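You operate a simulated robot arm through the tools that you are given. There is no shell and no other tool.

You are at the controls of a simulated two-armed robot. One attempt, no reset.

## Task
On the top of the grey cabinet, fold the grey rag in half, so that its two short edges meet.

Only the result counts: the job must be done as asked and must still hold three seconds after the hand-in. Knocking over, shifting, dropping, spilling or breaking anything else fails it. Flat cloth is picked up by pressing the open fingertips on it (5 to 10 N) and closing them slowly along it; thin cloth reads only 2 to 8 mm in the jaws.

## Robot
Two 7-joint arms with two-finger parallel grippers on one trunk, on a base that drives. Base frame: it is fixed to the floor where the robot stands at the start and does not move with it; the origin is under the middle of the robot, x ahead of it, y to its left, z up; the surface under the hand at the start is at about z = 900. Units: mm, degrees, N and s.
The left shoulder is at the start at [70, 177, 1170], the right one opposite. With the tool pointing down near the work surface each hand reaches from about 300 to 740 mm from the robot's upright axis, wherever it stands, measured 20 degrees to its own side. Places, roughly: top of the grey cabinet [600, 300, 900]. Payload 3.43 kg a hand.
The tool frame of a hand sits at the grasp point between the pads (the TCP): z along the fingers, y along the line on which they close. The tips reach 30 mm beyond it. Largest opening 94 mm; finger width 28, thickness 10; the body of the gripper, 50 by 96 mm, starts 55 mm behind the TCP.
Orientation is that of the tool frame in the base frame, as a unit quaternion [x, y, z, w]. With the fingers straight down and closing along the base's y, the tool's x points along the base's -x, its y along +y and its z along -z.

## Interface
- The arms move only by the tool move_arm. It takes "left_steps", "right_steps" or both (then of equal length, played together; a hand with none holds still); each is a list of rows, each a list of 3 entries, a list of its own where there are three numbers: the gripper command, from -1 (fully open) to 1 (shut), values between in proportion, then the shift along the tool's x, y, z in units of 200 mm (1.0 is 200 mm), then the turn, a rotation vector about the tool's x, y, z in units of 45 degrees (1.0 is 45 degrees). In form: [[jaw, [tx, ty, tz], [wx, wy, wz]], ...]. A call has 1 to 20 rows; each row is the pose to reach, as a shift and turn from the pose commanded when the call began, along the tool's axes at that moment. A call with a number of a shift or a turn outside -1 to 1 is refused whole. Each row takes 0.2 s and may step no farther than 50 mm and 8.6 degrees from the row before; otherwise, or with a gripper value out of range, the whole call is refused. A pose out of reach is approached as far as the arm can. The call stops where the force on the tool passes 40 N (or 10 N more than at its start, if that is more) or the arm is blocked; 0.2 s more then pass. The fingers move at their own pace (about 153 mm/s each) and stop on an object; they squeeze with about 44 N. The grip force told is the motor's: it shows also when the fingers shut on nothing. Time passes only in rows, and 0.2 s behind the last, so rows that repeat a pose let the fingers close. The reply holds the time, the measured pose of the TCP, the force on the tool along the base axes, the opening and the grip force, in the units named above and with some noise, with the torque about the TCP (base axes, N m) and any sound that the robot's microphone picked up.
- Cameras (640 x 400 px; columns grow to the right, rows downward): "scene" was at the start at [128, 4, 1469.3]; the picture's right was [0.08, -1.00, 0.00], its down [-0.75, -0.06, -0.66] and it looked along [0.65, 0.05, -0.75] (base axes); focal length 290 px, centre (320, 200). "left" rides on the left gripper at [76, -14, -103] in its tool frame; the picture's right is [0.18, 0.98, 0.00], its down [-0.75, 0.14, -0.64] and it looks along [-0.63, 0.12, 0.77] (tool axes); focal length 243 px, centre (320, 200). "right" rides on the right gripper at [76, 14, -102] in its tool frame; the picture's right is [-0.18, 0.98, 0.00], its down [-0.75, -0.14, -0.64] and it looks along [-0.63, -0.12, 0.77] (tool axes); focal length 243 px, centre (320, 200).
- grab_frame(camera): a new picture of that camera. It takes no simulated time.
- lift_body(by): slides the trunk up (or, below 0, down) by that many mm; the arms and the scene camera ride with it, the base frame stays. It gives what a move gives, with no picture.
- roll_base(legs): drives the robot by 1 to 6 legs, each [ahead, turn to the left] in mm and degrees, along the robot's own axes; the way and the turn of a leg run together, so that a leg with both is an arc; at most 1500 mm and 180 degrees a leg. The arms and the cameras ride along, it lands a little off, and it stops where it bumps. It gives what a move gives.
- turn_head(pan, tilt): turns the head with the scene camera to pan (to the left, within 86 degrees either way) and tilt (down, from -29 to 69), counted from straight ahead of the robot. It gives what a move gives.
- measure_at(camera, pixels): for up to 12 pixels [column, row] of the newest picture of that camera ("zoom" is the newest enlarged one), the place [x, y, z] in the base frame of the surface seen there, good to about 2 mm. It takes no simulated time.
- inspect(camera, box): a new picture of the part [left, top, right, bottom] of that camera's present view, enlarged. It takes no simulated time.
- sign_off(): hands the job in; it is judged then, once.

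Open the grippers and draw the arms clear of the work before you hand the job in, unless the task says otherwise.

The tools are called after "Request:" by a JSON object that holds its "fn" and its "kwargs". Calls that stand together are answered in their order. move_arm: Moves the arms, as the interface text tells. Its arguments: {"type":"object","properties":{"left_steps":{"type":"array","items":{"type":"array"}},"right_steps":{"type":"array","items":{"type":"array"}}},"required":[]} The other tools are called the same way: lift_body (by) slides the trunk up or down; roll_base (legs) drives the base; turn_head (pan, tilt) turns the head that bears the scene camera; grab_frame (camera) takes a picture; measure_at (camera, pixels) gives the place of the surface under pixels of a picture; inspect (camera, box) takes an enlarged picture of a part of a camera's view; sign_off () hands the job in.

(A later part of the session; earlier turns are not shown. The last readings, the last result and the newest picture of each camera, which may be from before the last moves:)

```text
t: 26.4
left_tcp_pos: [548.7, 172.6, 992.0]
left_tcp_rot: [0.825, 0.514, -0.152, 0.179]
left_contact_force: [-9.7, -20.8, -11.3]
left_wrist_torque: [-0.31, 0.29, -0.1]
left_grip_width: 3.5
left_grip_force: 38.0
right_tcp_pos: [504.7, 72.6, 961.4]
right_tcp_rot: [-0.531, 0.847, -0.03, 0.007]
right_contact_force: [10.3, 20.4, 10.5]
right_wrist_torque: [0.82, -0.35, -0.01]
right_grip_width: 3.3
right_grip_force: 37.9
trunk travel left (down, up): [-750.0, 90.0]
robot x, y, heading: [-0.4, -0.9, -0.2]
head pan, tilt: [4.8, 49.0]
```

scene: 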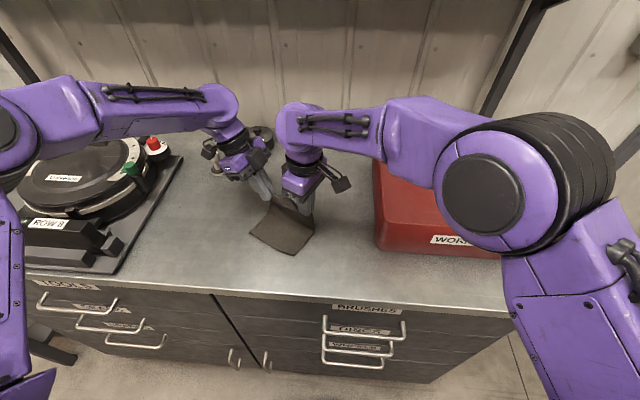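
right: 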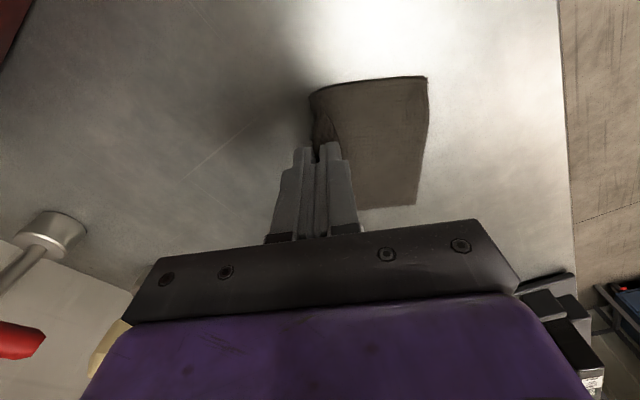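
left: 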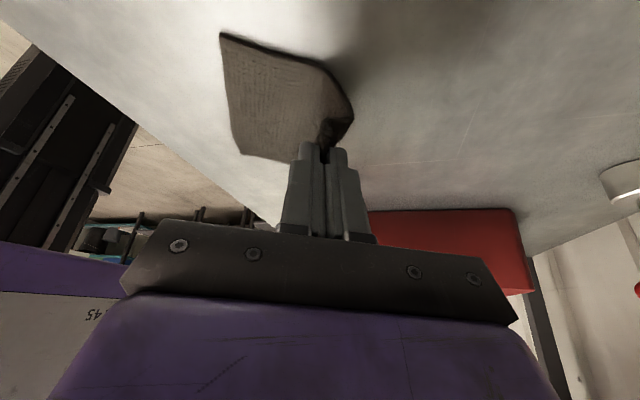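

The right hand dropped about 30 mm and now pulls against the left with 20 N; its arm seems to meet a joint limit. I look before moving further.

Request:
{"fn": "grab_frame", "kwargs": {"camera": "scene"}}

Request:
{"fn": "inspect", "kwargs": {"camera": "scene", "box": [225, 140, 345, 260]}}

Request:
{"fn": "grab_frame", "kwargs": {"camera": "right"}}

```text
taken
```

scene: 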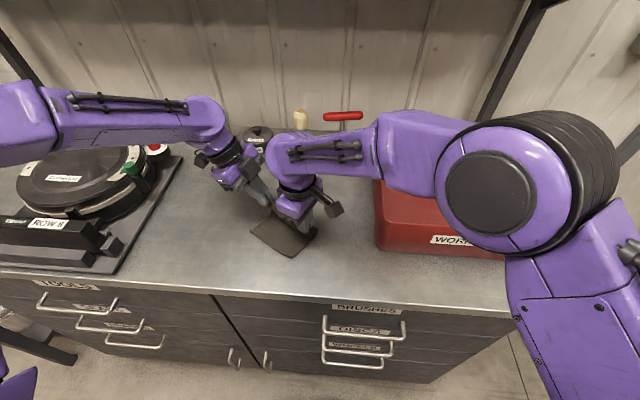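

```text
3.33 times, centred on (285, 200) of scene
```

zoom: 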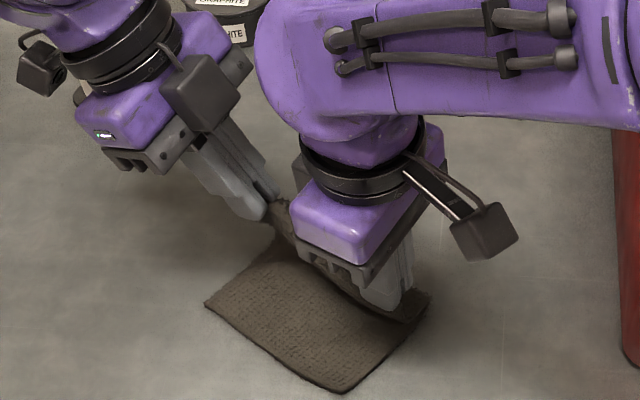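

```text
taken
```

right: 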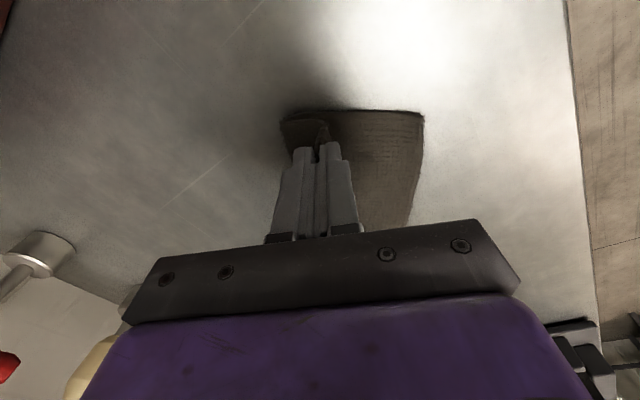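

The right forearm has gone flat and its wrist will not take that tilt; the edge is overstretched. I send both hands back to the previous, relaxed pose.

Request:
{"fn": "move_arm", "kwargs": {"right_steps": [[1, [-0.0018, -0.043, 0.002], [-0.089, 0, 0]], [1, [-0.0035, -0.0861, 0.0041], [-0.1778, 0, 0]], [1, [-0.0035, -0.0861, 0.0041], [-0.1778, 0, 0]]]}}

Request:
{"fn": "inspect", "kwargs": {"camera": "scene", "box": [225, 140, 345, 260]}}

```text
t: 27.2
left_tcp_pos: [550.8, 174.8, 994.8]
left_tcp_rot: [0.824, 0.515, -0.151, 0.179]
left_contact_force: [0.2, 0.2, -0.1]
left_wrist_torque: [0.0, 0.01, 0.04]
left_grip_width: 3.7
left_grip_force: 37.9
right_tcp_pos: [526.3, 77.1, 991.9]
right_tcp_rot: [-0.545, 0.839, -0.001, -0.001]
right_contact_force: [0.3, -0.1, 0.2]
right_wrist_torque: [0.0, 0.03, -0.02]
right_grip_width: 3.1
right_grip_force: 37.5
trunk travel left (down, up): [-750.0, 90.0]
robot x, y, heading: [-0.0, -0.5, -0.2]
head pan, tilt: [4.8, 49.0]
```

```text
3.33 times, centred on (285, 200) of scene
```

zoom: 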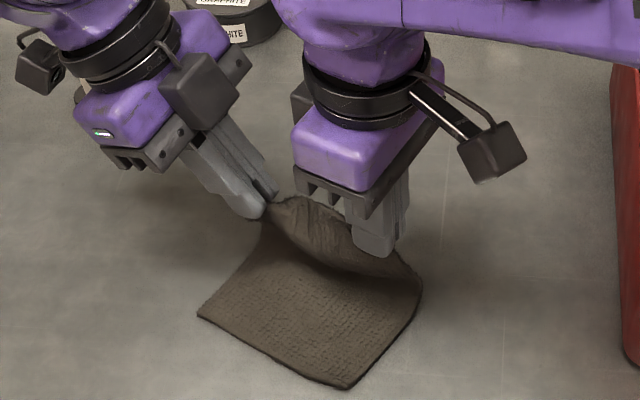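

Forces are back to zero, the right hand now stands exactly where commanded, and both pinches still hold. I step the right hand on without tilt, slowly, to bring it level with the left.

Request:
{"fn": "move_arm", "kwargs": {"right_steps": [[1, [0.0012, 0.022, 0.002], [0, 0, 0]], [1, [0.0024, 0.044, 0.004], [0, 0, 0]], [1, [0.0035, 0.0649, 0.0065], [0, 0, 0]], [1, [0.0035, 0.0649, 0.0065], [0, 0, 0]], [1, [0.0035, 0.0649, 0.0065], [0, 0, 0]]]}}

```text
t: 28.4
left_tcp_pos: [549.9, 174.1, 992.8]
left_tcp_rot: [0.825, 0.515, -0.151, 0.18]
left_contact_force: [0.1, 0.3, -0.6]
left_wrist_torque: [-0.04, 0.0, 0.03]
left_grip_width: 3.6
left_grip_force: 38.5
right_tcp_pos: [514.5, 80.0, 992.5]
right_tcp_rot: [-0.544, 0.839, -0.001, 0.001]
right_contact_force: [-0.1, 0.4, 0.5]
right_wrist_torque: [0.01, 0.0, -0.03]
right_grip_width: 3.4
right_grip_force: 37.2
trunk travel left (down, up): [-750.0, 90.0]
robot x, y, heading: [0.9, 2.1, -0.0]
head pan, tilt: [4.8, 49.0]
```

The right hand follows well now. I move both hands further along the arc, tilting only the left.

Request:
{"fn": "move_arm", "kwargs": {"left_steps": [[1, [0.0007, -0.0265, 0.004], [-0.0466, 0, 0.0227]], [1, [0.0015, -0.053, 0.0081], [-0.0932, 0, 0.0454]], [1, [0.0022, -0.0795, 0.0121], [-0.1398, 0, 0.0681]], [1, [0.0022, -0.0795, 0.0121], [-0.1398, 0, 0.0681]]], "right_steps": [[1, [0.0011, 0.0203, 0.0065], [0, 0, 0]], [1, [0.0022, 0.0406, 0.013], [0, 0, 0]], [1, [0.0033, 0.0609, 0.0195], [0, 0, 0]], [1, [0.0033, 0.0609, 0.0195], [0, 0, 0]]]}}

Request:
{"fn": "inspect", "kwargs": {"camera": "scene", "box": [225, 140, 345, 260]}}

```text
t: 29.4
left_tcp_pos: [534.4, 181.2, 987.0]
left_tcp_rot: [0.826, 0.501, -0.117, 0.228]
left_contact_force: [1.1, -0.7, 0.5]
left_wrist_torque: [0.03, 0.08, 0.01]
left_grip_width: 3.6
left_grip_force: 37.9
right_tcp_pos: [506.5, 82.4, 985.7]
right_tcp_rot: [-0.537, 0.843, 0.008, -0.001]
right_contact_force: [-0.2, 0.2, -0.4]
right_wrist_torque: [0.01, 0.0, 0.07]
right_grip_width: 3.2
right_grip_force: 38.3
trunk travel left (down, up): [-750.0, 90.0]
robot x, y, heading: [3.8, -0.4, 0.1]
head pan, tilt: [4.8, 49.0]
```

```text
3.33 times, centred on (285, 200) of scene
```

zoom: 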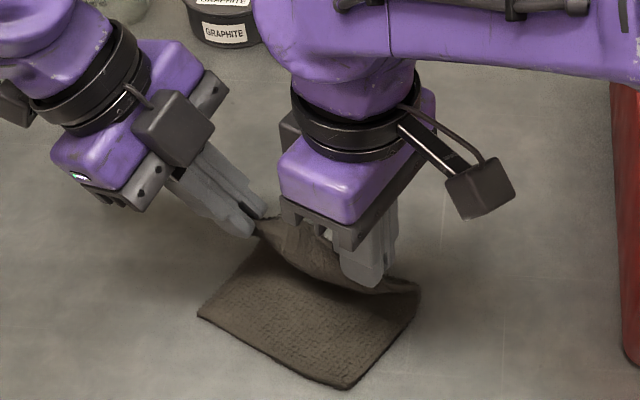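

The right hand again lags about 6 mm, because it works too close to the robot. I'll lower both hands some 27 mm here, then roll the base back slightly so that the hands travel the rest of the way with the arms unchanged.

Request:
{"fn": "move_arm", "kwargs": {"left_steps": [[1, [0.0143, -0.0087, 0.0293], [0, 0, 0]], [1, [0.0286, -0.0175, 0.0587], [0, 0, 0]], [1, [0.0429, -0.0262, 0.088], [0, 0, 0]], [1, [0.0572, -0.0349, 0.1173], [0, 0, 0]], [1, [0.0572, -0.0349, 0.1173], [0, 0, 0]]], "right_steps": [[1, [0, 0, 0.034], [0, 0, 0]], [1, [0, 0, 0.068], [0, 0, 0]], [1, [0, 0, 0.101], [0, 0, 0]], [1, [0, 0, 0.135], [0, 0, 0]], [1, [0, 0, 0.135], [0, 0, 0]]]}}

Request:
{"fn": "inspect", "kwargs": {"camera": "scene", "box": [225, 140, 345, 260]}}

Request:
{"fn": "grab_frame", "kwargs": {"camera": "left"}}

Request:
{"fn": "grab_frame", "kwargs": {"camera": "right"}}

```text
t: 30.6
left_tcp_pos: [536.5, 182.3, 960.8]
left_tcp_rot: [0.827, 0.5, -0.117, 0.228]
left_contact_force: [-0.6, -0.5, 0.6]
left_wrist_torque: [0.01, 0.06, -0.01]
left_grip_width: 3.7
left_grip_force: 38.1
right_tcp_pos: [509.8, 80.6, 965.9]
right_tcp_rot: [-0.534, 0.845, 0.008, 0.006]
right_contact_force: [-0.2, -0.2, 0.4]
right_wrist_torque: [0.01, -0.04, 0.0]
right_grip_width: 2.9
right_grip_force: 37.3
trunk travel left (down, up): [-750.0, 90.0]
robot x, y, heading: [3.0, 4.6, -0.0]
head pan, tilt: [4.8, 49.0]
```

```text
3.33 times, centred on (285, 200) of scene
```

zoom: 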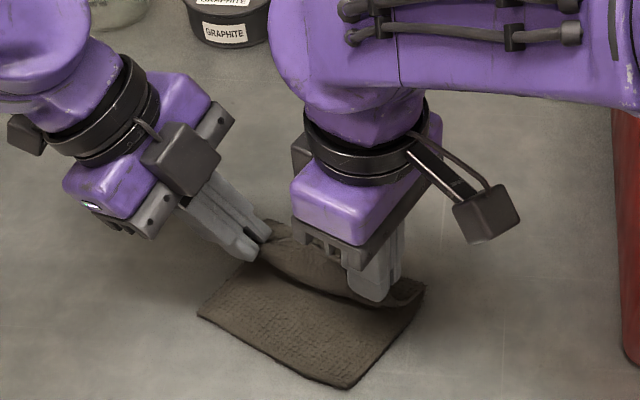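

```text
taken
```

left: 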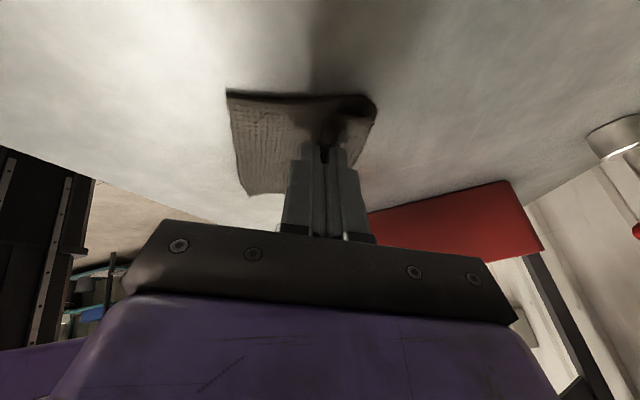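

```text
taken
```

right: 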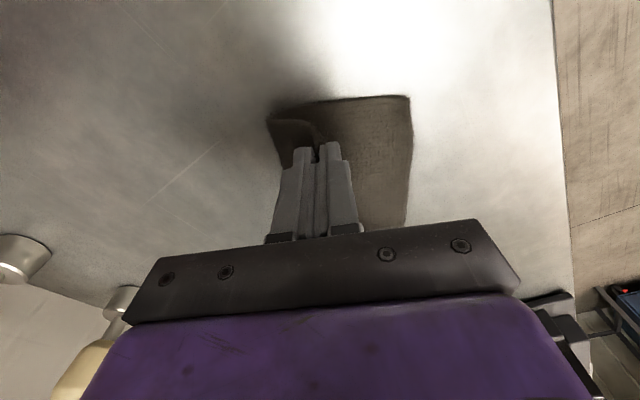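

The right hand lags more when low (7 mm), so I give it room: both hands go back 25 mm along the path. After that the base will roll back and carry them over.

Request:
{"fn": "move_arm", "kwargs": {"left_steps": [[1, [0.0067, 0.0402, 0.0087], [0, 0, 0]], [1, [0.0134, 0.0803, 0.0174], [0, 0, 0]], [1, [0.0202, 0.1205, 0.0261], [0, 0, 0]], [1, [0.0202, 0.1205, 0.0261], [0, 0, 0]]], "right_steps": [[1, [-0.0022, -0.0416, 0], [0, 0, 0]], [1, [-0.0045, -0.0832, 0], [0, 0, 0]], [1, [-0.0067, -0.1248, 0], [0, 0, 0]], [1, [-0.0067, -0.1248, 0], [0, 0, 0]]]}}

Request:
{"fn": "inspect", "kwargs": {"camera": "scene", "box": [225, 140, 345, 260]}}

```text
t: 31.6
left_tcp_pos: [557.4, 171.4, 959.0]
left_tcp_rot: [0.827, 0.501, -0.117, 0.228]
left_contact_force: [0.5, 0.1, 0.3]
left_wrist_torque: [0.01, 0.04, 0.04]
left_grip_width: 3.4
left_grip_force: 38.1
right_tcp_pos: [527.9, 74.6, 960.7]
right_tcp_rot: [-0.541, 0.841, 0.001, 0.0]
right_contact_force: [-0.8, -0.2, 0.0]
right_wrist_torque: [0.0, 0.01, 0.01]
right_grip_width: 3.1
right_grip_force: 38.1
trunk travel left (down, up): [-750.0, 90.0]
robot x, y, heading: [-1.0, 1.2, 0.1]
head pan, tilt: [4.8, 49.0]
```

```text
3.33 times, centred on (285, 200) of scene
```

zoom: 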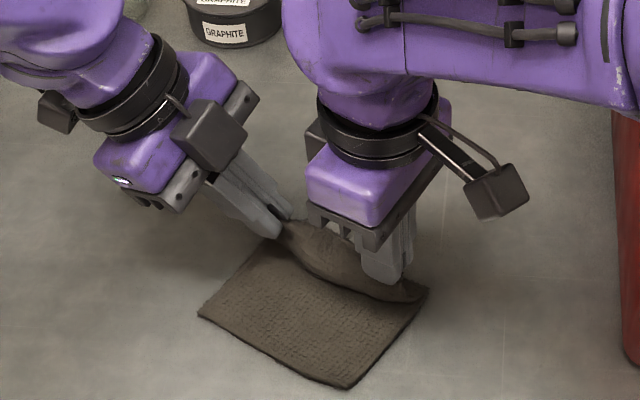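

The right hand tracks within 2–3 mm again. Now the base rolls back 48 mm with a 2° left turn, which takes both pinches toward the D–C edge.

Request:
{"fn": "roll_base", "kwargs": {"legs": [[-48, 2.1]]}}

Request:
{"fn": "grab_frame", "kwargs": {"camera": "scene"}}

Request:
{"fn": "inspect", "kwargs": {"camera": "scene", "box": [225, 120, 345, 240]}}

```text
t: 32.5
left_tcp_pos: [506.5, 188.3, 957.6]
left_tcp_rot: [0.819, 0.514, -0.116, 0.229]
left_contact_force: [-0.7, -0.5, -0.6]
left_wrist_torque: [0.02, 0.09, 0.0]
left_grip_width: 3.5
left_grip_force: 38.0
right_tcp_pos: [480.6, 90.5, 959.6]
right_tcp_rot: [-0.555, 0.832, 0.003, 0.0]
right_contact_force: [0.4, -0.1, 0.0]
right_wrist_torque: [-0.05, 0.0, -0.02]
right_grip_width: 3.4
right_grip_force: 37.6
trunk travel left (down, up): [-750.0, 90.0]
robot x, y, heading: [-42.3, 0.7, 1.8]
head pan, tilt: [4.8, 49.0]
```

```text
taken
```

scene: 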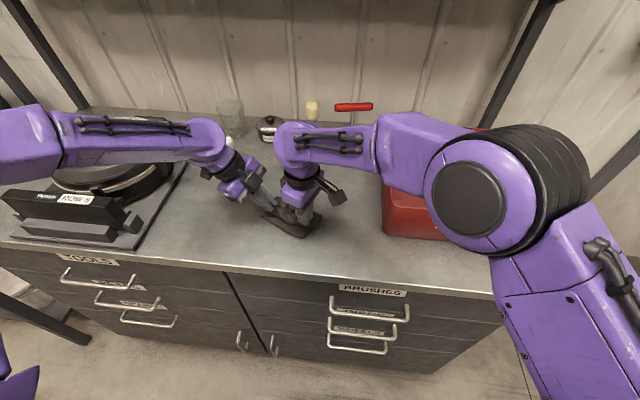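

```text
3.33 times, centred on (285, 180) of scene
```

zoom: 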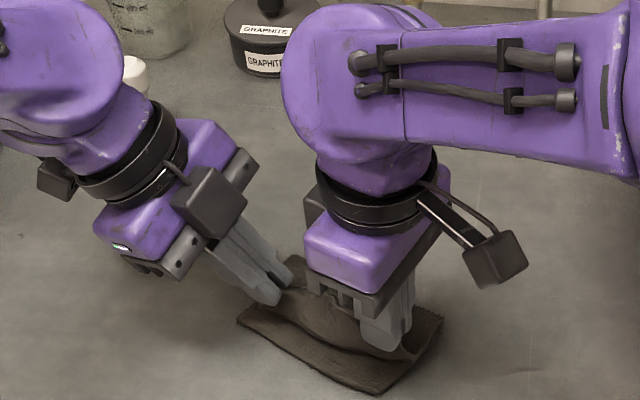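

Both hands now hang just inside the near edge. I measure that edge, zoom (238,318)–(378,392), and the fingertips.

Request:
{"fn": "measure_at", "kwargs": {"camera": "zoom", "pixels": [[240, 319], [376, 390], [275, 342], [315, 363], [345, 378], [440, 318], [270, 300], [380, 345], [330, 330], [300, 320], [292, 262], [410, 355]]}}

Request:
{"fn": "grab_frame", "kwargs": {"camera": "left"}}

Request:
{"fn": "grab_frame", "kwargs": {"camera": "right"}}

```text
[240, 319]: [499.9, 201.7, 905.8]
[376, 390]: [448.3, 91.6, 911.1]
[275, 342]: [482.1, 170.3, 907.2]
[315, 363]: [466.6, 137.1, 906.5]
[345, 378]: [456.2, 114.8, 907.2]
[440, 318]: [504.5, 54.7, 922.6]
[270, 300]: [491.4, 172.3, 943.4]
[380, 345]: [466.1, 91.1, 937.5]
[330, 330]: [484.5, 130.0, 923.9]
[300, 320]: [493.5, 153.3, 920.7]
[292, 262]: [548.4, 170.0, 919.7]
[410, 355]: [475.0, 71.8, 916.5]
```

```text
taken
```

left: 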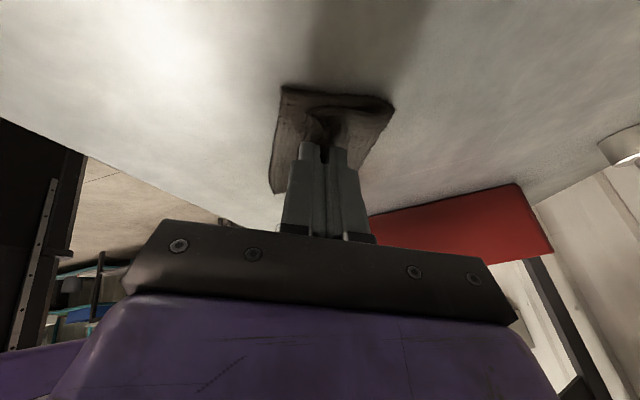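

```text
taken
```

right: 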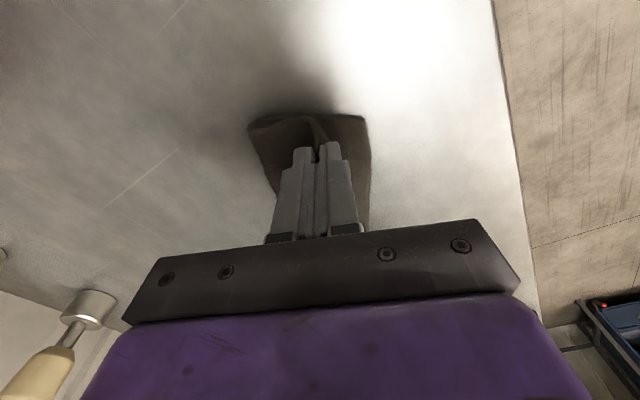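

Relative to the near edge the left pinch is 19 mm inside and the right about 30 mm. I move the left 5 mm and the right 15 mm further toward it, both 5 mm leftward and 14 mm down, tilting the left a bit more.

Request:
{"fn": "move_arm", "kwargs": {"left_steps": [[1, [0.0103, -0.0154, 0.0096], [-0.06, 0, 0.0292]], [1, [0.0205, -0.0309, 0.0193], [-0.12, 0, 0.0584]], [1, [0.0308, -0.0463, 0.0289], [-0.18, 0, 0.0876]], [1, [0.041, -0.0618, 0.0386], [-0.24, 0, 0.1168]], [1, [0.0513, -0.0772, 0.0482], [-0.2997, 0, 0.146]], [1, [0.0513, -0.0772, 0.0482], [-0.2997, 0, 0.146]]], "right_steps": [[1, [-0.005, 0.015, 0.014], [0, 0, 0]], [1, [-0.01, 0.03, 0.028], [0, 0, 0]], [1, [-0.015, 0.045, 0.042], [0, 0, 0]], [1, [-0.02, 0.06, 0.056], [0, 0, 0]], [1, [-0.025, 0.075, 0.07], [0, 0, 0]], [1, [-0.025, 0.075, 0.07], [0, 0, 0]]]}}

Request:
{"fn": "inspect", "kwargs": {"camera": "scene", "box": [225, 120, 345, 240]}}

Request:
{"fn": "grab_frame", "kwargs": {"camera": "left"}}

Request:
{"fn": "grab_frame", "kwargs": {"camera": "right"}}

```text
t: 33.9
left_tcp_pos: [495.9, 196.8, 940.7]
left_tcp_rot: [0.814, 0.476, -0.039, 0.331]
left_contact_force: [0.0, -0.8, 1.3]
left_wrist_torque: [-0.01, 0.07, 0.03]
left_grip_width: 3.4
left_grip_force: 38.1
right_tcp_pos: [470.5, 96.8, 949.0]
right_tcp_rot: [-0.549, 0.836, 0.006, 0.002]
right_contact_force: [0.4, 0.2, 0.7]
right_wrist_torque: [0.01, -0.05, -0.04]
right_grip_width: 3.4
right_grip_force: 37.7
trunk travel left (down, up): [-750.0, 90.0]
robot x, y, heading: [-47.4, -0.7, 1.8]
head pan, tilt: [4.8, 49.0]
```

```text
3.33 times, centred on (285, 180) of scene
```

zoom: 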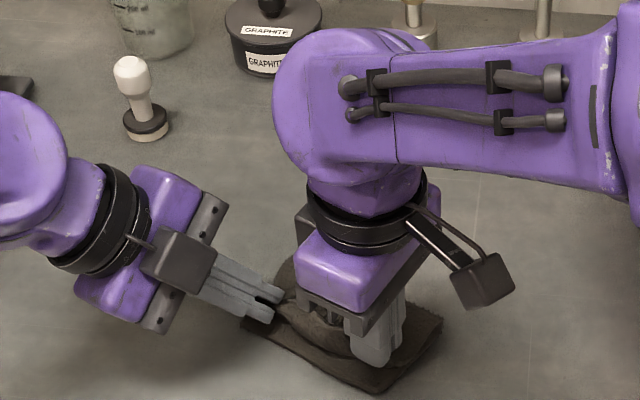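

```text
taken
```

left: 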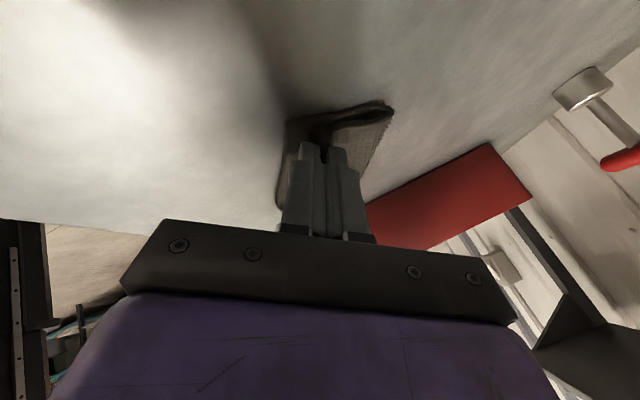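

```text
taken
```

right: 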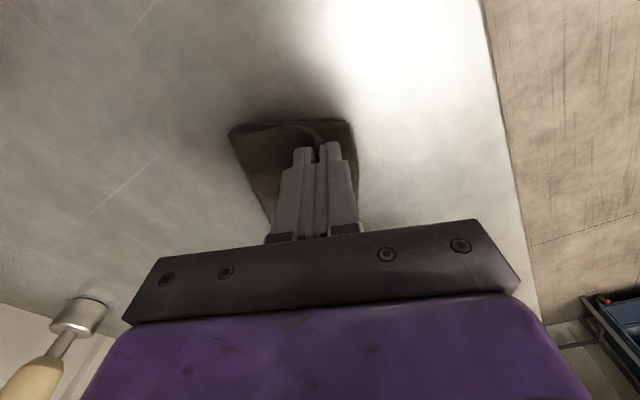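

The pinches are now about 13 mm (left) and 18 mm (right) inside the near edge, and low. I nudge the right 4 mm closer and 4 mm down, then open both jaws slowly.

Request:
{"fn": "move_arm", "kwargs": {"left_steps": [[1, [0, 0, 0], [0, 0, 0]], [1, [0, 0, 0], [0, 0, 0]], [1, [0, 0, 0], [0, 0, 0]], [0.92, [0, 0, 0], [0, 0, 0]], [0.86, [0, 0, 0], [0, 0, 0]], [0.8, [0, 0, 0], [0, 0, 0]], [0.74, [0, 0, 0], [0, 0, 0]], [0.7, [0, 0, 0], [0, 0, 0]], [0.7, [0, 0, 0], [0, 0, 0]], [0.7, [0, 0, 0], [0, 0, 0]]], "right_steps": [[1, [0, 0.01, 0.01], [0, 0, 0]], [1, [0, 0.02, 0.02], [0, 0, 0]], [1, [0, 0.02, 0.02], [0, 0, 0]], [0.92, [0, 0.02, 0.02], [0, 0, 0]], [0.86, [0, 0.02, 0.02], [0, 0, 0]], [0.8, [0, 0.02, 0.02], [0, 0, 0]], [0.74, [0, 0.02, 0.02], [0, 0, 0]], [0.7, [0, 0.02, 0.02], [0, 0, 0]], [0.7, [0, 0.02, 0.02], [0, 0, 0]], [0.7, [0, 0.02, 0.02], [0, 0, 0]]]}}

Request:
{"fn": "inspect", "kwargs": {"camera": "scene", "box": [225, 140, 345, 260]}}

Request:
{"fn": "grab_frame", "kwargs": {"camera": "left"}}

Request:
{"fn": "grab_frame", "kwargs": {"camera": "right"}}

```text
t: 36.1
left_tcp_pos: [496.0, 197.2, 941.7]
left_tcp_rot: [0.813, 0.476, -0.04, 0.331]
left_contact_force: [0.0, 0.5, -0.1]
left_wrist_torque: [-0.01, 0.01, 0.02]
left_grip_width: 14.1
left_grip_force: 0.1
right_tcp_pos: [466.3, 100.5, 945.5]
right_tcp_rot: [-0.549, 0.835, 0.006, 0.002]
right_contact_force: [-0.5, 0.6, 1.1]
right_wrist_torque: [0.02, 0.02, 0.01]
right_grip_width: 13.9
right_grip_force: 0.0
trunk travel left (down, up): [-750.0, 90.0]
robot x, y, heading: [-47.1, -0.7, 2.2]
head pan, tilt: [4.8, 49.0]
```

```text
3.33 times, centred on (285, 200) of scene
```

zoom: 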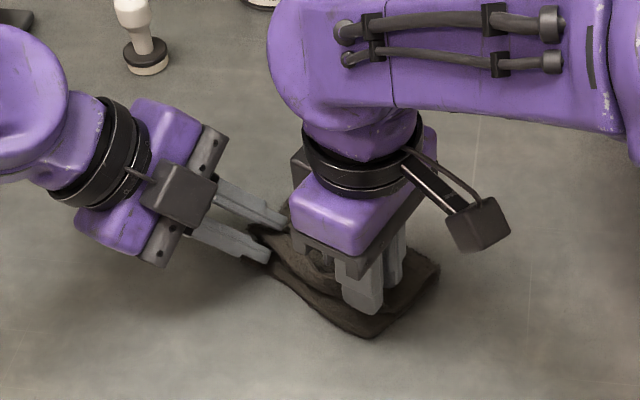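

```text
taken
```

left: 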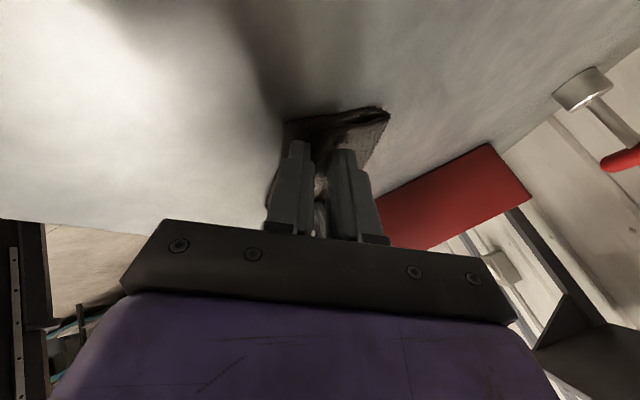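

```text
taken
```

right: 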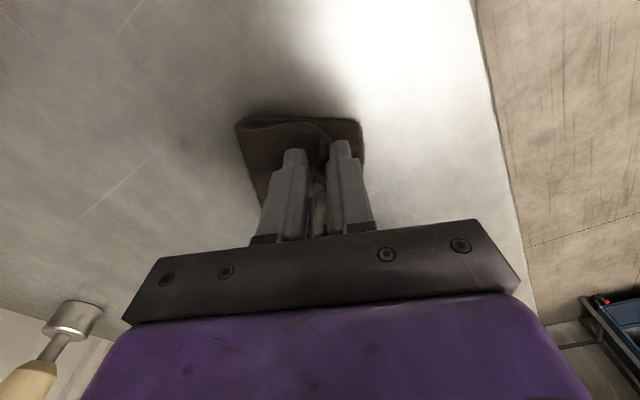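

Both jaws are open 14 mm and forces are near zero. I withdraw each hand slowly along its own fingers.

Request:
{"fn": "move_arm", "kwargs": {"left_steps": [[0.7, [0, 0, -0.05], [0, 0, 0]], [0.7, [0, 0, -0.12], [0, 0, 0]], [0.7, [0, 0, -0.22], [0, 0, 0]], [0.7, [0, 0, -0.35], [0, 0, 0]], [0.7, [0, 0, -0.5], [0, 0, 0]], [0.7, [0, 0, -0.6], [0, 0, 0]]], "right_steps": [[0.7, [0, 0, -0.05], [0, 0, 0]], [0.7, [0, 0, -0.12], [0, 0, 0]], [0.7, [0, 0, -0.22], [0, 0, 0]], [0.7, [0, 0, -0.35], [0, 0, 0]], [0.7, [0, 0, -0.5], [0, 0, 0]], [0.7, [0, 0, -0.6], [0, 0, 0]]]}}

Request:
{"fn": "grab_frame", "kwargs": {"camera": "scene"}}

Request:
{"fn": "inspect", "kwargs": {"camera": "scene", "box": [225, 150, 345, 270]}}

Request:
{"fn": "grab_frame", "kwargs": {"camera": "right"}}

Request:
{"fn": "grab_frame", "kwargs": {"camera": "left"}}

```text
t: 37.5
left_tcp_pos: [466.3, 269.0, 1036.4]
left_tcp_rot: [0.813, 0.477, -0.04, 0.331]
left_contact_force: [0.0, -0.2, -0.3]
left_wrist_torque: [-0.02, 0.01, 0.01]
left_grip_width: 14.2
left_grip_force: 0.1
right_tcp_pos: [466.5, 95.5, 1061.8]
right_tcp_rot: [-0.548, 0.837, 0.009, -0.004]
right_contact_force: [0.8, -0.4, 0.8]
right_wrist_torque: [0.04, 0.02, 0.02]
right_grip_width: 14.2
right_grip_force: 0.1
trunk travel left (down, up): [-750.0, 90.0]
robot x, y, heading: [-44.8, 0.9, 1.6]
head pan, tilt: [4.8, 49.0]
```

```text
taken
```

scene: 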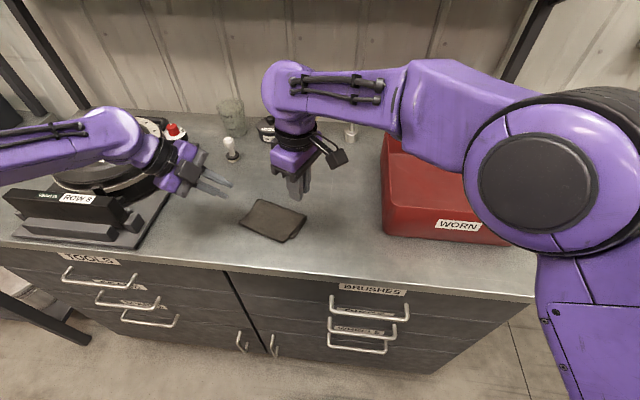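

```text
3.33 times, centred on (285, 210) of scene
```

zoom: 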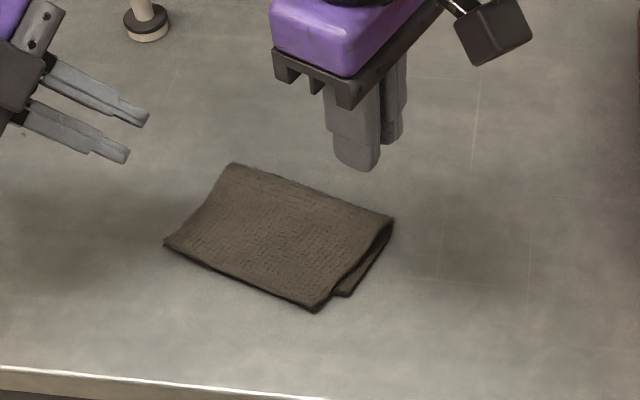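

```text
taken
```

right: 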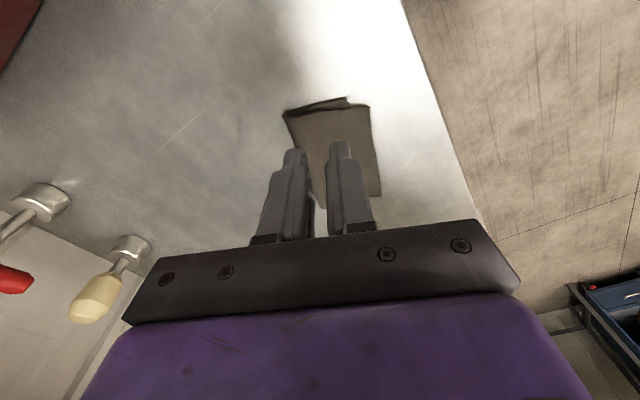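

```text
taken
```

left: 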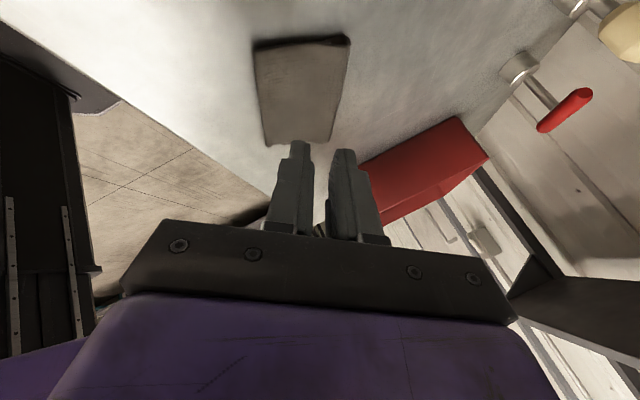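

The rag folded nicely and the hem unrolled. At the right, a corner of the lower layer shows at about (350,292), beside the top layer's corner at (318,310); I zoom in closer to judge the mismatch.

Request:
{"fn": "inspect", "kwargs": {"camera": "scene", "box": [235, 190, 310, 245]}}

Request:
{"fn": "inspect", "kwargs": {"camera": "left", "box": [230, 20, 370, 160]}}

Request:
{"fn": "inspect", "kwargs": {"camera": "right", "box": [265, 80, 395, 210]}}

```text
7.27 times, centred on (272, 218) of scene
```

zoom: 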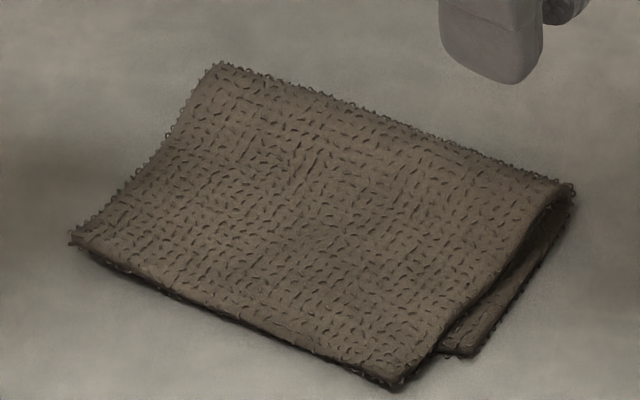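

```text
2.86 times, centred on (300, 90) of left
```

zoom: 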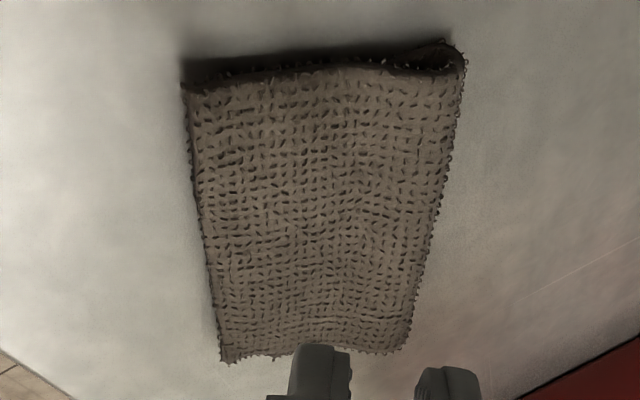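

```text
3.08 times, centred on (330, 145) of right
```

zoom: 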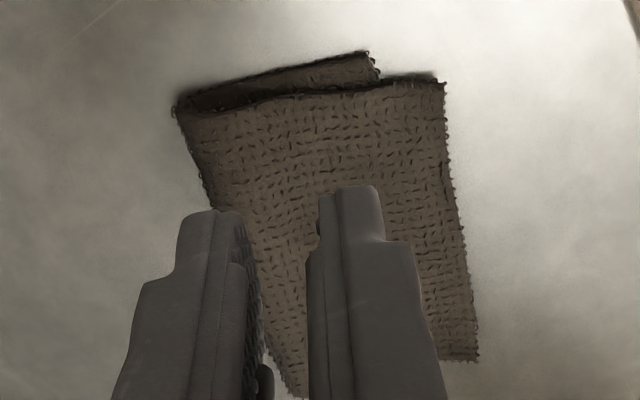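

I take the scene zoom again to measure the corners of both layers: top corners (72,240) and (400,388), lower corner (475,352), fold ends (220,65) and (570,188).

Request:
{"fn": "inspect", "kwargs": {"camera": "scene", "box": [235, 190, 310, 245]}}

Request:
{"fn": "measure_at", "kwargs": {"camera": "zoom", "pixels": [[76, 238], [398, 384], [472, 350], [448, 349], [221, 68], [566, 190], [240, 318], [130, 272], [330, 355], [95, 255], [185, 298], [320, 200]]}}

```text
7.27 times, centred on (272, 218) of scene
```

zoom: 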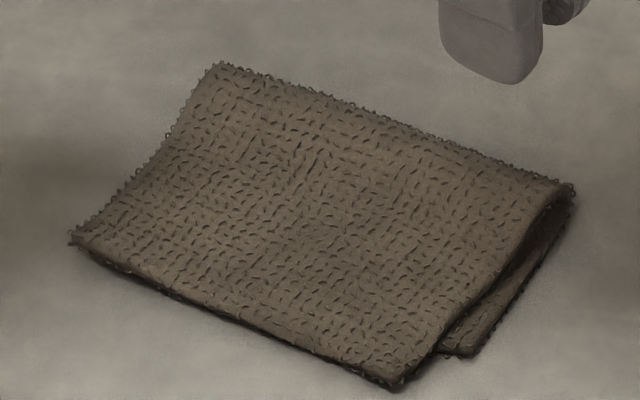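

```text
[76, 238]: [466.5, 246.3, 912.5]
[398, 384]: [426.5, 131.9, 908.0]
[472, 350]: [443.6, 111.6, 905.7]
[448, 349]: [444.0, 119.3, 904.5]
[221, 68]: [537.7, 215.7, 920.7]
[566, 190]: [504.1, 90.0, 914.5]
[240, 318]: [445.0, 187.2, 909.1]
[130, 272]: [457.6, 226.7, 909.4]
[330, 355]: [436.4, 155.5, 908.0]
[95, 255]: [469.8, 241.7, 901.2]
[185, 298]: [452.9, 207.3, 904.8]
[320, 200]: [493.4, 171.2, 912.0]
```

Measured: the top edge runs past the lower one by about 23 mm and sits some 15 mm to the left (top corner [426,132], lower corner [444,112]). I clear the right arm away first, then look again before correcting.

Request:
{"fn": "move_arm", "kwargs": {"right_steps": [[0.7, [0.1, 0, -0.1], [0, 0, 0]], [0.7, [0.3, 0, -0.2], [0, 0, 0]], [0.7, [0.5, 0, -0.3], [0, 0, 0]], [0.7, [0.7, 0, -0.3], [0, 0, 0]], [0.7, [0.85, 0, -0.3], [0, 0, 0]], [0.7, [0.85, 0, -0.3], [0, 0, 0]]]}}

Request:
{"fn": "grab_frame", "kwargs": {"camera": "scene"}}

Request:
{"fn": "inspect", "kwargs": {"camera": "scene", "box": [235, 190, 310, 245]}}

Request:
{"fn": "measure_at", "kwargs": {"camera": "zoom", "pixels": [[76, 238], [398, 384], [472, 350], [221, 68], [566, 190], [240, 318], [130, 272], [330, 355], [320, 200], [400, 150], [480, 280], [250, 120]]}}

```text
t: 38.9
left_tcp_pos: [467.2, 268.3, 1036.4]
left_tcp_rot: [0.813, 0.477, -0.04, 0.332]
left_contact_force: [-0.4, 0.1, -1.3]
left_wrist_torque: [-0.01, 0.01, -0.02]
left_grip_width: 14.4
left_grip_force: 0.0
right_tcp_pos: [396.6, -57.5, 1120.8]
right_tcp_rot: [-0.555, 0.832, 0.0, 0.0]
right_contact_force: [0.2, -0.5, -0.2]
right_wrist_torque: [0.0, 0.01, -0.02]
right_grip_width: 14.0
right_grip_force: 0.0
trunk travel left (down, up): [-750.0, 90.0]
robot x, y, heading: [-48.2, -2.5, 1.7]
head pan, tilt: [4.8, 49.0]
```

```text
taken
```

scene: 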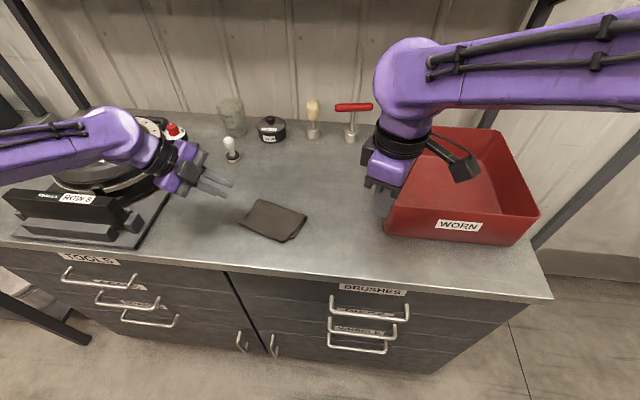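

```text
7.27 times, centred on (272, 218) of scene
```

zoom: 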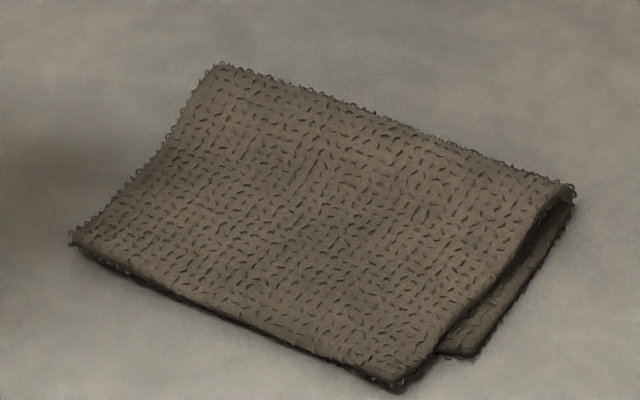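

```text
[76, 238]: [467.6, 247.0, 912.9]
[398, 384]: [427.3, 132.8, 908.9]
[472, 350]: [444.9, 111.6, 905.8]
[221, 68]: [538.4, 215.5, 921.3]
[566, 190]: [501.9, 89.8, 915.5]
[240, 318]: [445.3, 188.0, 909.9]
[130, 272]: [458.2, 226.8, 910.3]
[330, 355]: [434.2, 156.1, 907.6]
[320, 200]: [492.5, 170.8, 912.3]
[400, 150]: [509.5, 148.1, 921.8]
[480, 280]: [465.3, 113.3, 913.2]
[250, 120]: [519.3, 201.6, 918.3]
```

I use the left camera to look closely at the A/D side, to find the lower layer's hidden corner D.

Request:
{"fn": "inspect", "kwargs": {"camera": "left", "box": [245, 25, 365, 100]}}

Request:
{"fn": "grab_frame", "kwargs": {"camera": "right"}}

```text
5.33 times, centred on (305, 62) of left
```

zoom: 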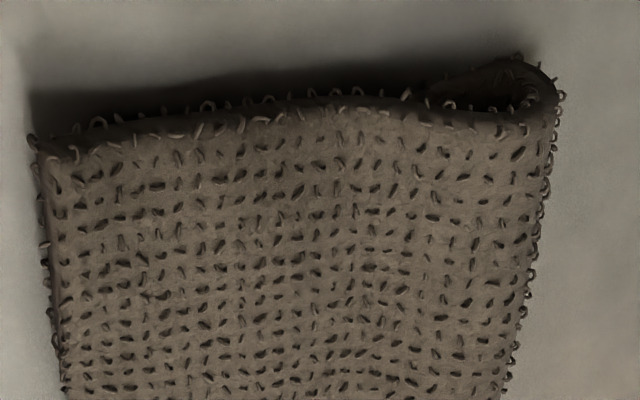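

```text
taken
```

right: 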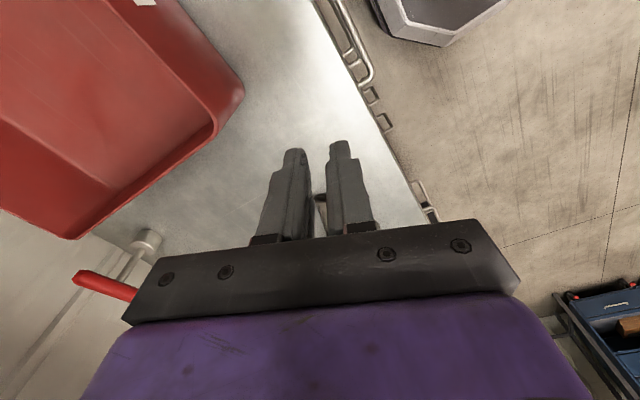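

Assuming the rag is a rectangle, the top edge must move by about (+18, −23) mm to meet the lower edge. I bring the left hand upright above the middle of the overhanging top edge, near (446,189).

Request:
{"fn": "move_arm", "kwargs": {"left_steps": [[0.617, [-0.0498, 0, 0.0528], [0.107, 0.0972, -0.0353]], [0.617, [-0.0995, 0, 0.1055], [0.214, 0.1943, -0.0707]], [0.617, [-0.1493, 0, 0.1583], [0.321, 0.2915, -0.106]], [0.617, [-0.199, 0.001, 0.211], [0.428, 0.3887, -0.1413]], [0.617, [-0.2488, 0.001, 0.2638], [0.535, 0.4858, -0.1767]], [0.617, [-0.2985, 0.001, 0.3165], [0.642, 0.583, -0.212]], [0.617, [-0.2985, 0.001, 0.3165], [0.642, 0.583, -0.212]]]}}

Request:
{"fn": "grab_frame", "kwargs": {"camera": "left"}}

Request:
{"fn": "inspect", "kwargs": {"camera": "scene", "box": [225, 170, 345, 260]}}

```text
t: 40.5
left_tcp_pos: [451.1, 187.3, 1006.8]
left_tcp_rot: [0.816, 0.578, 0.001, 0.0]
left_contact_force: [0.4, 0.3, -0.1]
left_wrist_torque: [-0.03, 0.01, -0.01]
left_grip_width: 18.0
left_grip_force: 0.1
right_tcp_pos: [396.4, -56.7, 1122.2]
right_tcp_rot: [-0.555, 0.832, 0.001, 0.0]
right_contact_force: [-0.3, 1.5, 1.1]
right_wrist_torque: [-0.03, 0.01, -0.02]
right_grip_width: 14.3
right_grip_force: 0.1
trunk travel left (down, up): [-750.0, 90.0]
robot x, y, heading: [-45.9, -2.6, 1.8]
head pan, tilt: [4.8, 49.0]
```

```text
taken
```

left: 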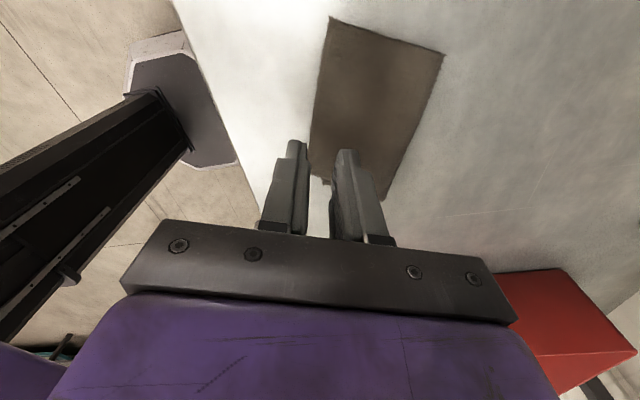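

```text
4.44 times, centred on (285, 215) of scene
```

zoom: 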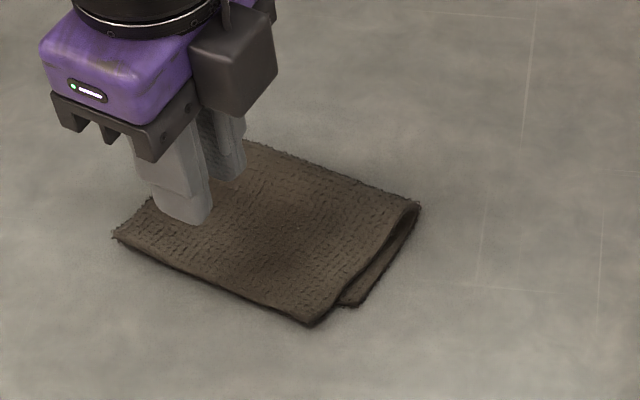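

I measure the edge and the fingertips in the left view to set the grip precisely.

Request:
{"fn": "measure_at", "kwargs": {"camera": "left", "pixels": [[332, 20], [326, 50], [320, 90], [315, 120], [312, 140], [299, 142], [345, 152], [440, 55], [325, 182], [385, 196], [302, 141], [352, 152]]}}

Request:
{"fn": "inspect", "kwargs": {"camera": "left", "box": [270, 10, 460, 210]}}

```text
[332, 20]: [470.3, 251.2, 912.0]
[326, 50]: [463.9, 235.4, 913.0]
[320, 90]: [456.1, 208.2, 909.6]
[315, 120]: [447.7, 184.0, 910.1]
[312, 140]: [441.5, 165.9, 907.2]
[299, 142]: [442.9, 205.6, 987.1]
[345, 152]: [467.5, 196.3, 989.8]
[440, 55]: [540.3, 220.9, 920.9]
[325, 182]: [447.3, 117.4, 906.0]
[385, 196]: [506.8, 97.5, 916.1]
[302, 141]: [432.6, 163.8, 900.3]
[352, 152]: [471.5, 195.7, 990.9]
```

```text
2.00 times, centred on (365, 110) of left
```

zoom: 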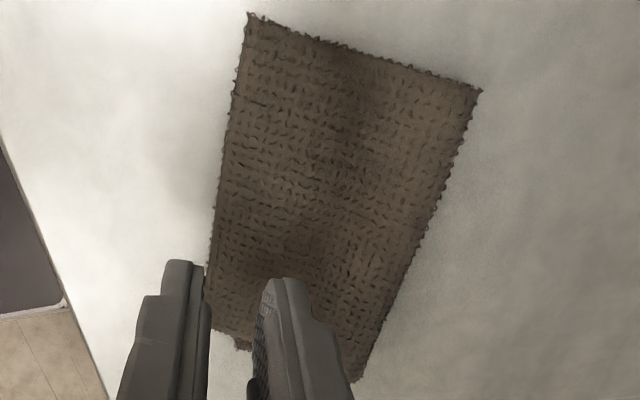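

The left view puts the edge 2 mm from the TCP's line. I shift 3 mm inward and 6 mm along the edge to its middle, then lower to just above the cloth.

Request:
{"fn": "move_arm", "kwargs": {"left_steps": [[0.617, [0.03, 0.015, 0.1], [0, 0, 0]], [0.617, [0.03, 0.015, 0.2], [0, 0, 0]], [0.617, [0.03, 0.015, 0.28], [0, 0, 0]], [0.617, [0.03, 0.015, 0.31], [0, 0, 0]], [0.617, [0.03, 0.015, 0.31], [0, 0, 0]]]}}

Request:
{"fn": "grab_frame", "kwargs": {"camera": "left"}}

Request:
{"fn": "inspect", "kwargs": {"camera": "left", "box": [260, 60, 420, 220]}}

```text
t: 41.7
left_tcp_pos: [457.7, 189.6, 947.2]
left_tcp_rot: [0.816, 0.578, 0.001, 0.0]
left_contact_force: [0.2, -0.2, 0.4]
left_wrist_torque: [0.01, 0.01, 0.03]
left_grip_width: 18.2
left_grip_force: 0.0
right_tcp_pos: [396.9, -56.7, 1121.4]
right_tcp_rot: [-0.555, 0.832, 0.002, 0.001]
right_contact_force: [0.2, -0.4, -0.2]
right_wrist_torque: [0.01, 0.0, -0.01]
right_grip_width: 14.0
right_grip_force: 0.0
trunk travel left (down, up): [-750.0, 90.0]
robot x, y, heading: [-48.1, 1.3, 1.9]
head pan, tilt: [4.8, 49.0]
```

```text
taken
```

left: 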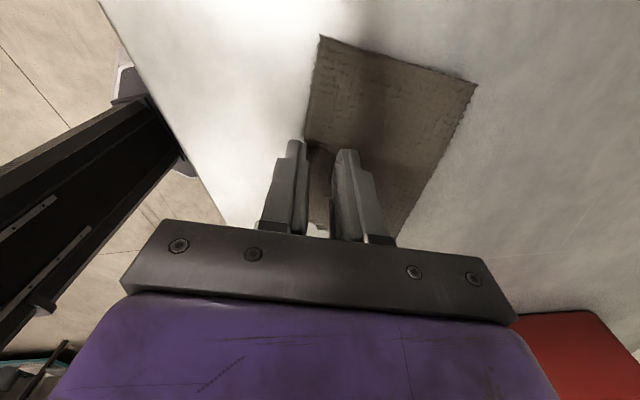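

```text
2.50 times, centred on (340, 140) of left
```

zoom: 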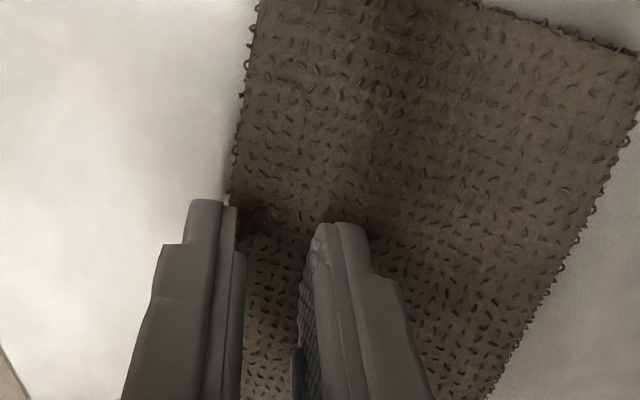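

The outer finger stands right at the edge. I measure both once more at this height.

Request:
{"fn": "measure_at", "kwargs": {"camera": "zoom", "pixels": [[262, 20], [250, 80], [240, 130], [234, 170], [231, 190], [205, 205], [228, 210], [325, 228], [345, 228], [215, 210]]}}

```text
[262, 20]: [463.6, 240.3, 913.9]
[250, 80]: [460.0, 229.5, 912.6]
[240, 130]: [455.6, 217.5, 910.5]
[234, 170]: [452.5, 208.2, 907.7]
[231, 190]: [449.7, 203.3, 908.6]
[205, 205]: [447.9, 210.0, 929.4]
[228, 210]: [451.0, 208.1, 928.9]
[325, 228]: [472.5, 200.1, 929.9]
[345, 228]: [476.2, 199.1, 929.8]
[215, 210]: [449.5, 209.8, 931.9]
```

The outer finger clears the edge by only 1–2 mm, so I shift 2.5 mm outward and go down to contact.

Request:
{"fn": "move_arm", "kwargs": {"left_steps": [[0.617, [0, -0.0125, 0], [0, 0, 0]], [0.617, [0, -0.0125, 0.025], [0, 0, 0]], [0.617, [0, -0.0125, 0.045], [0, 0, 0]], [0.617, [0, -0.0125, 0.055], [0, 0, 0]], [0.617, [0, -0.0125, 0.055], [0, 0, 0]]]}}

```text
t: 42.9
left_tcp_pos: [452.9, 190.5, 935.5]
left_tcp_rot: [0.815, 0.579, 0.001, 0.0]
left_contact_force: [1.2, 0.6, 6.6]
left_wrist_torque: [-0.01, -0.1, 0.01]
left_grip_width: 18.4
left_grip_force: 0.5
right_tcp_pos: [397.2, -57.5, 1122.3]
right_tcp_rot: [-0.554, 0.832, 0.002, 0.002]
right_contact_force: [-0.7, -1.0, 0.2]
right_wrist_torque: [0.01, 0.01, 0.02]
right_grip_width: 14.1
right_grip_force: 0.0
trunk travel left (down, up): [-750.0, 90.0]
robot x, y, heading: [-45.8, 2.1, 1.9]
head pan, tilt: [4.8, 49.0]
```

6.6 N, all under the inner finger. I close slowly while shifting 7 mm inward, so that the outer finger gathers the edge.

Request:
{"fn": "move_arm", "kwargs": {"left_steps": [[0.617, [0, 0, 0.0025], [0, 0, 0]], [0.66, [0, 0.004, 0.0025], [0, 0, 0]], [0.7, [0, 0.008, 0.0025], [0, 0, 0]], [0.74, [0, 0.012, 0.0025], [0, 0, 0]], [0.78, [0, 0.016, 0.0025], [0, 0, 0]], [0.82, [0, 0.02, 0.0025], [0, 0, 0]], [0.86, [0, 0.024, 0.0025], [0, 0, 0]], [0.9, [0, 0.028, 0.0025], [0, 0, 0]], [0.94, [0, 0.032, 0.0025], [0, 0, 0]], [1, [0, 0.035, 0.0025], [0, 0, 0]], [1, [0, 0.035, 0.0025], [0, 0, 0]], [1, [0, 0.035, 0.0025], [0, 0, 0]]]}}

Request:
{"fn": "inspect", "kwargs": {"camera": "scene", "box": [225, 170, 345, 260]}}

Request:
{"fn": "inspect", "kwargs": {"camera": "left", "box": [260, 60, 420, 220]}}

```text
t: 45.5
left_tcp_pos: [456.9, 189.4, 936.2]
left_tcp_rot: [0.815, 0.579, 0.002, 0.001]
left_contact_force: [1.3, 1.6, 7.1]
left_wrist_torque: [0.01, -0.03, 0.01]
left_grip_width: 0.2
left_grip_force: 33.0
right_tcp_pos: [396.5, -57.0, 1122.2]
right_tcp_rot: [-0.554, 0.832, 0.002, 0.0]
right_contact_force: [-0.7, 0.1, 0.4]
right_wrist_torque: [-0.03, -0.01, 0.01]
right_grip_width: 14.0
right_grip_force: 0.0
trunk travel left (down, up): [-750.0, 90.0]
robot x, y, heading: [-47.8, 2.0, 1.6]
head pan, tilt: [4.8, 49.0]
```

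```text
4.44 times, centred on (285, 215) of scene
```

zoom: 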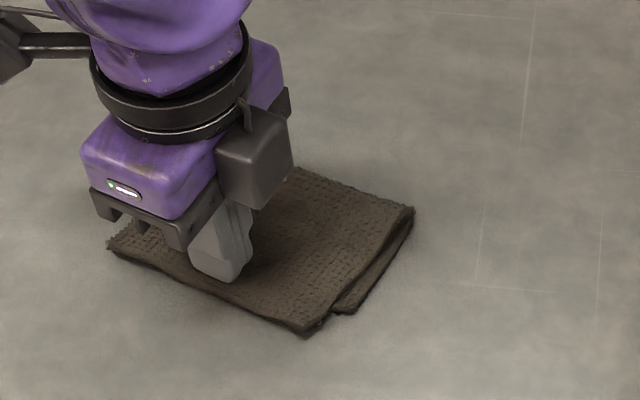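

```text
2.50 times, centred on (340, 140) of left
```

zoom: 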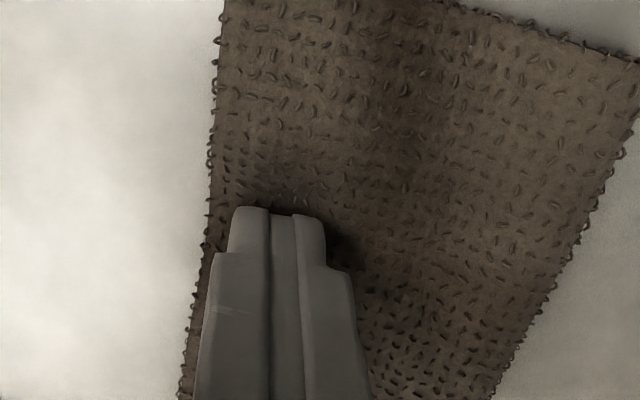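

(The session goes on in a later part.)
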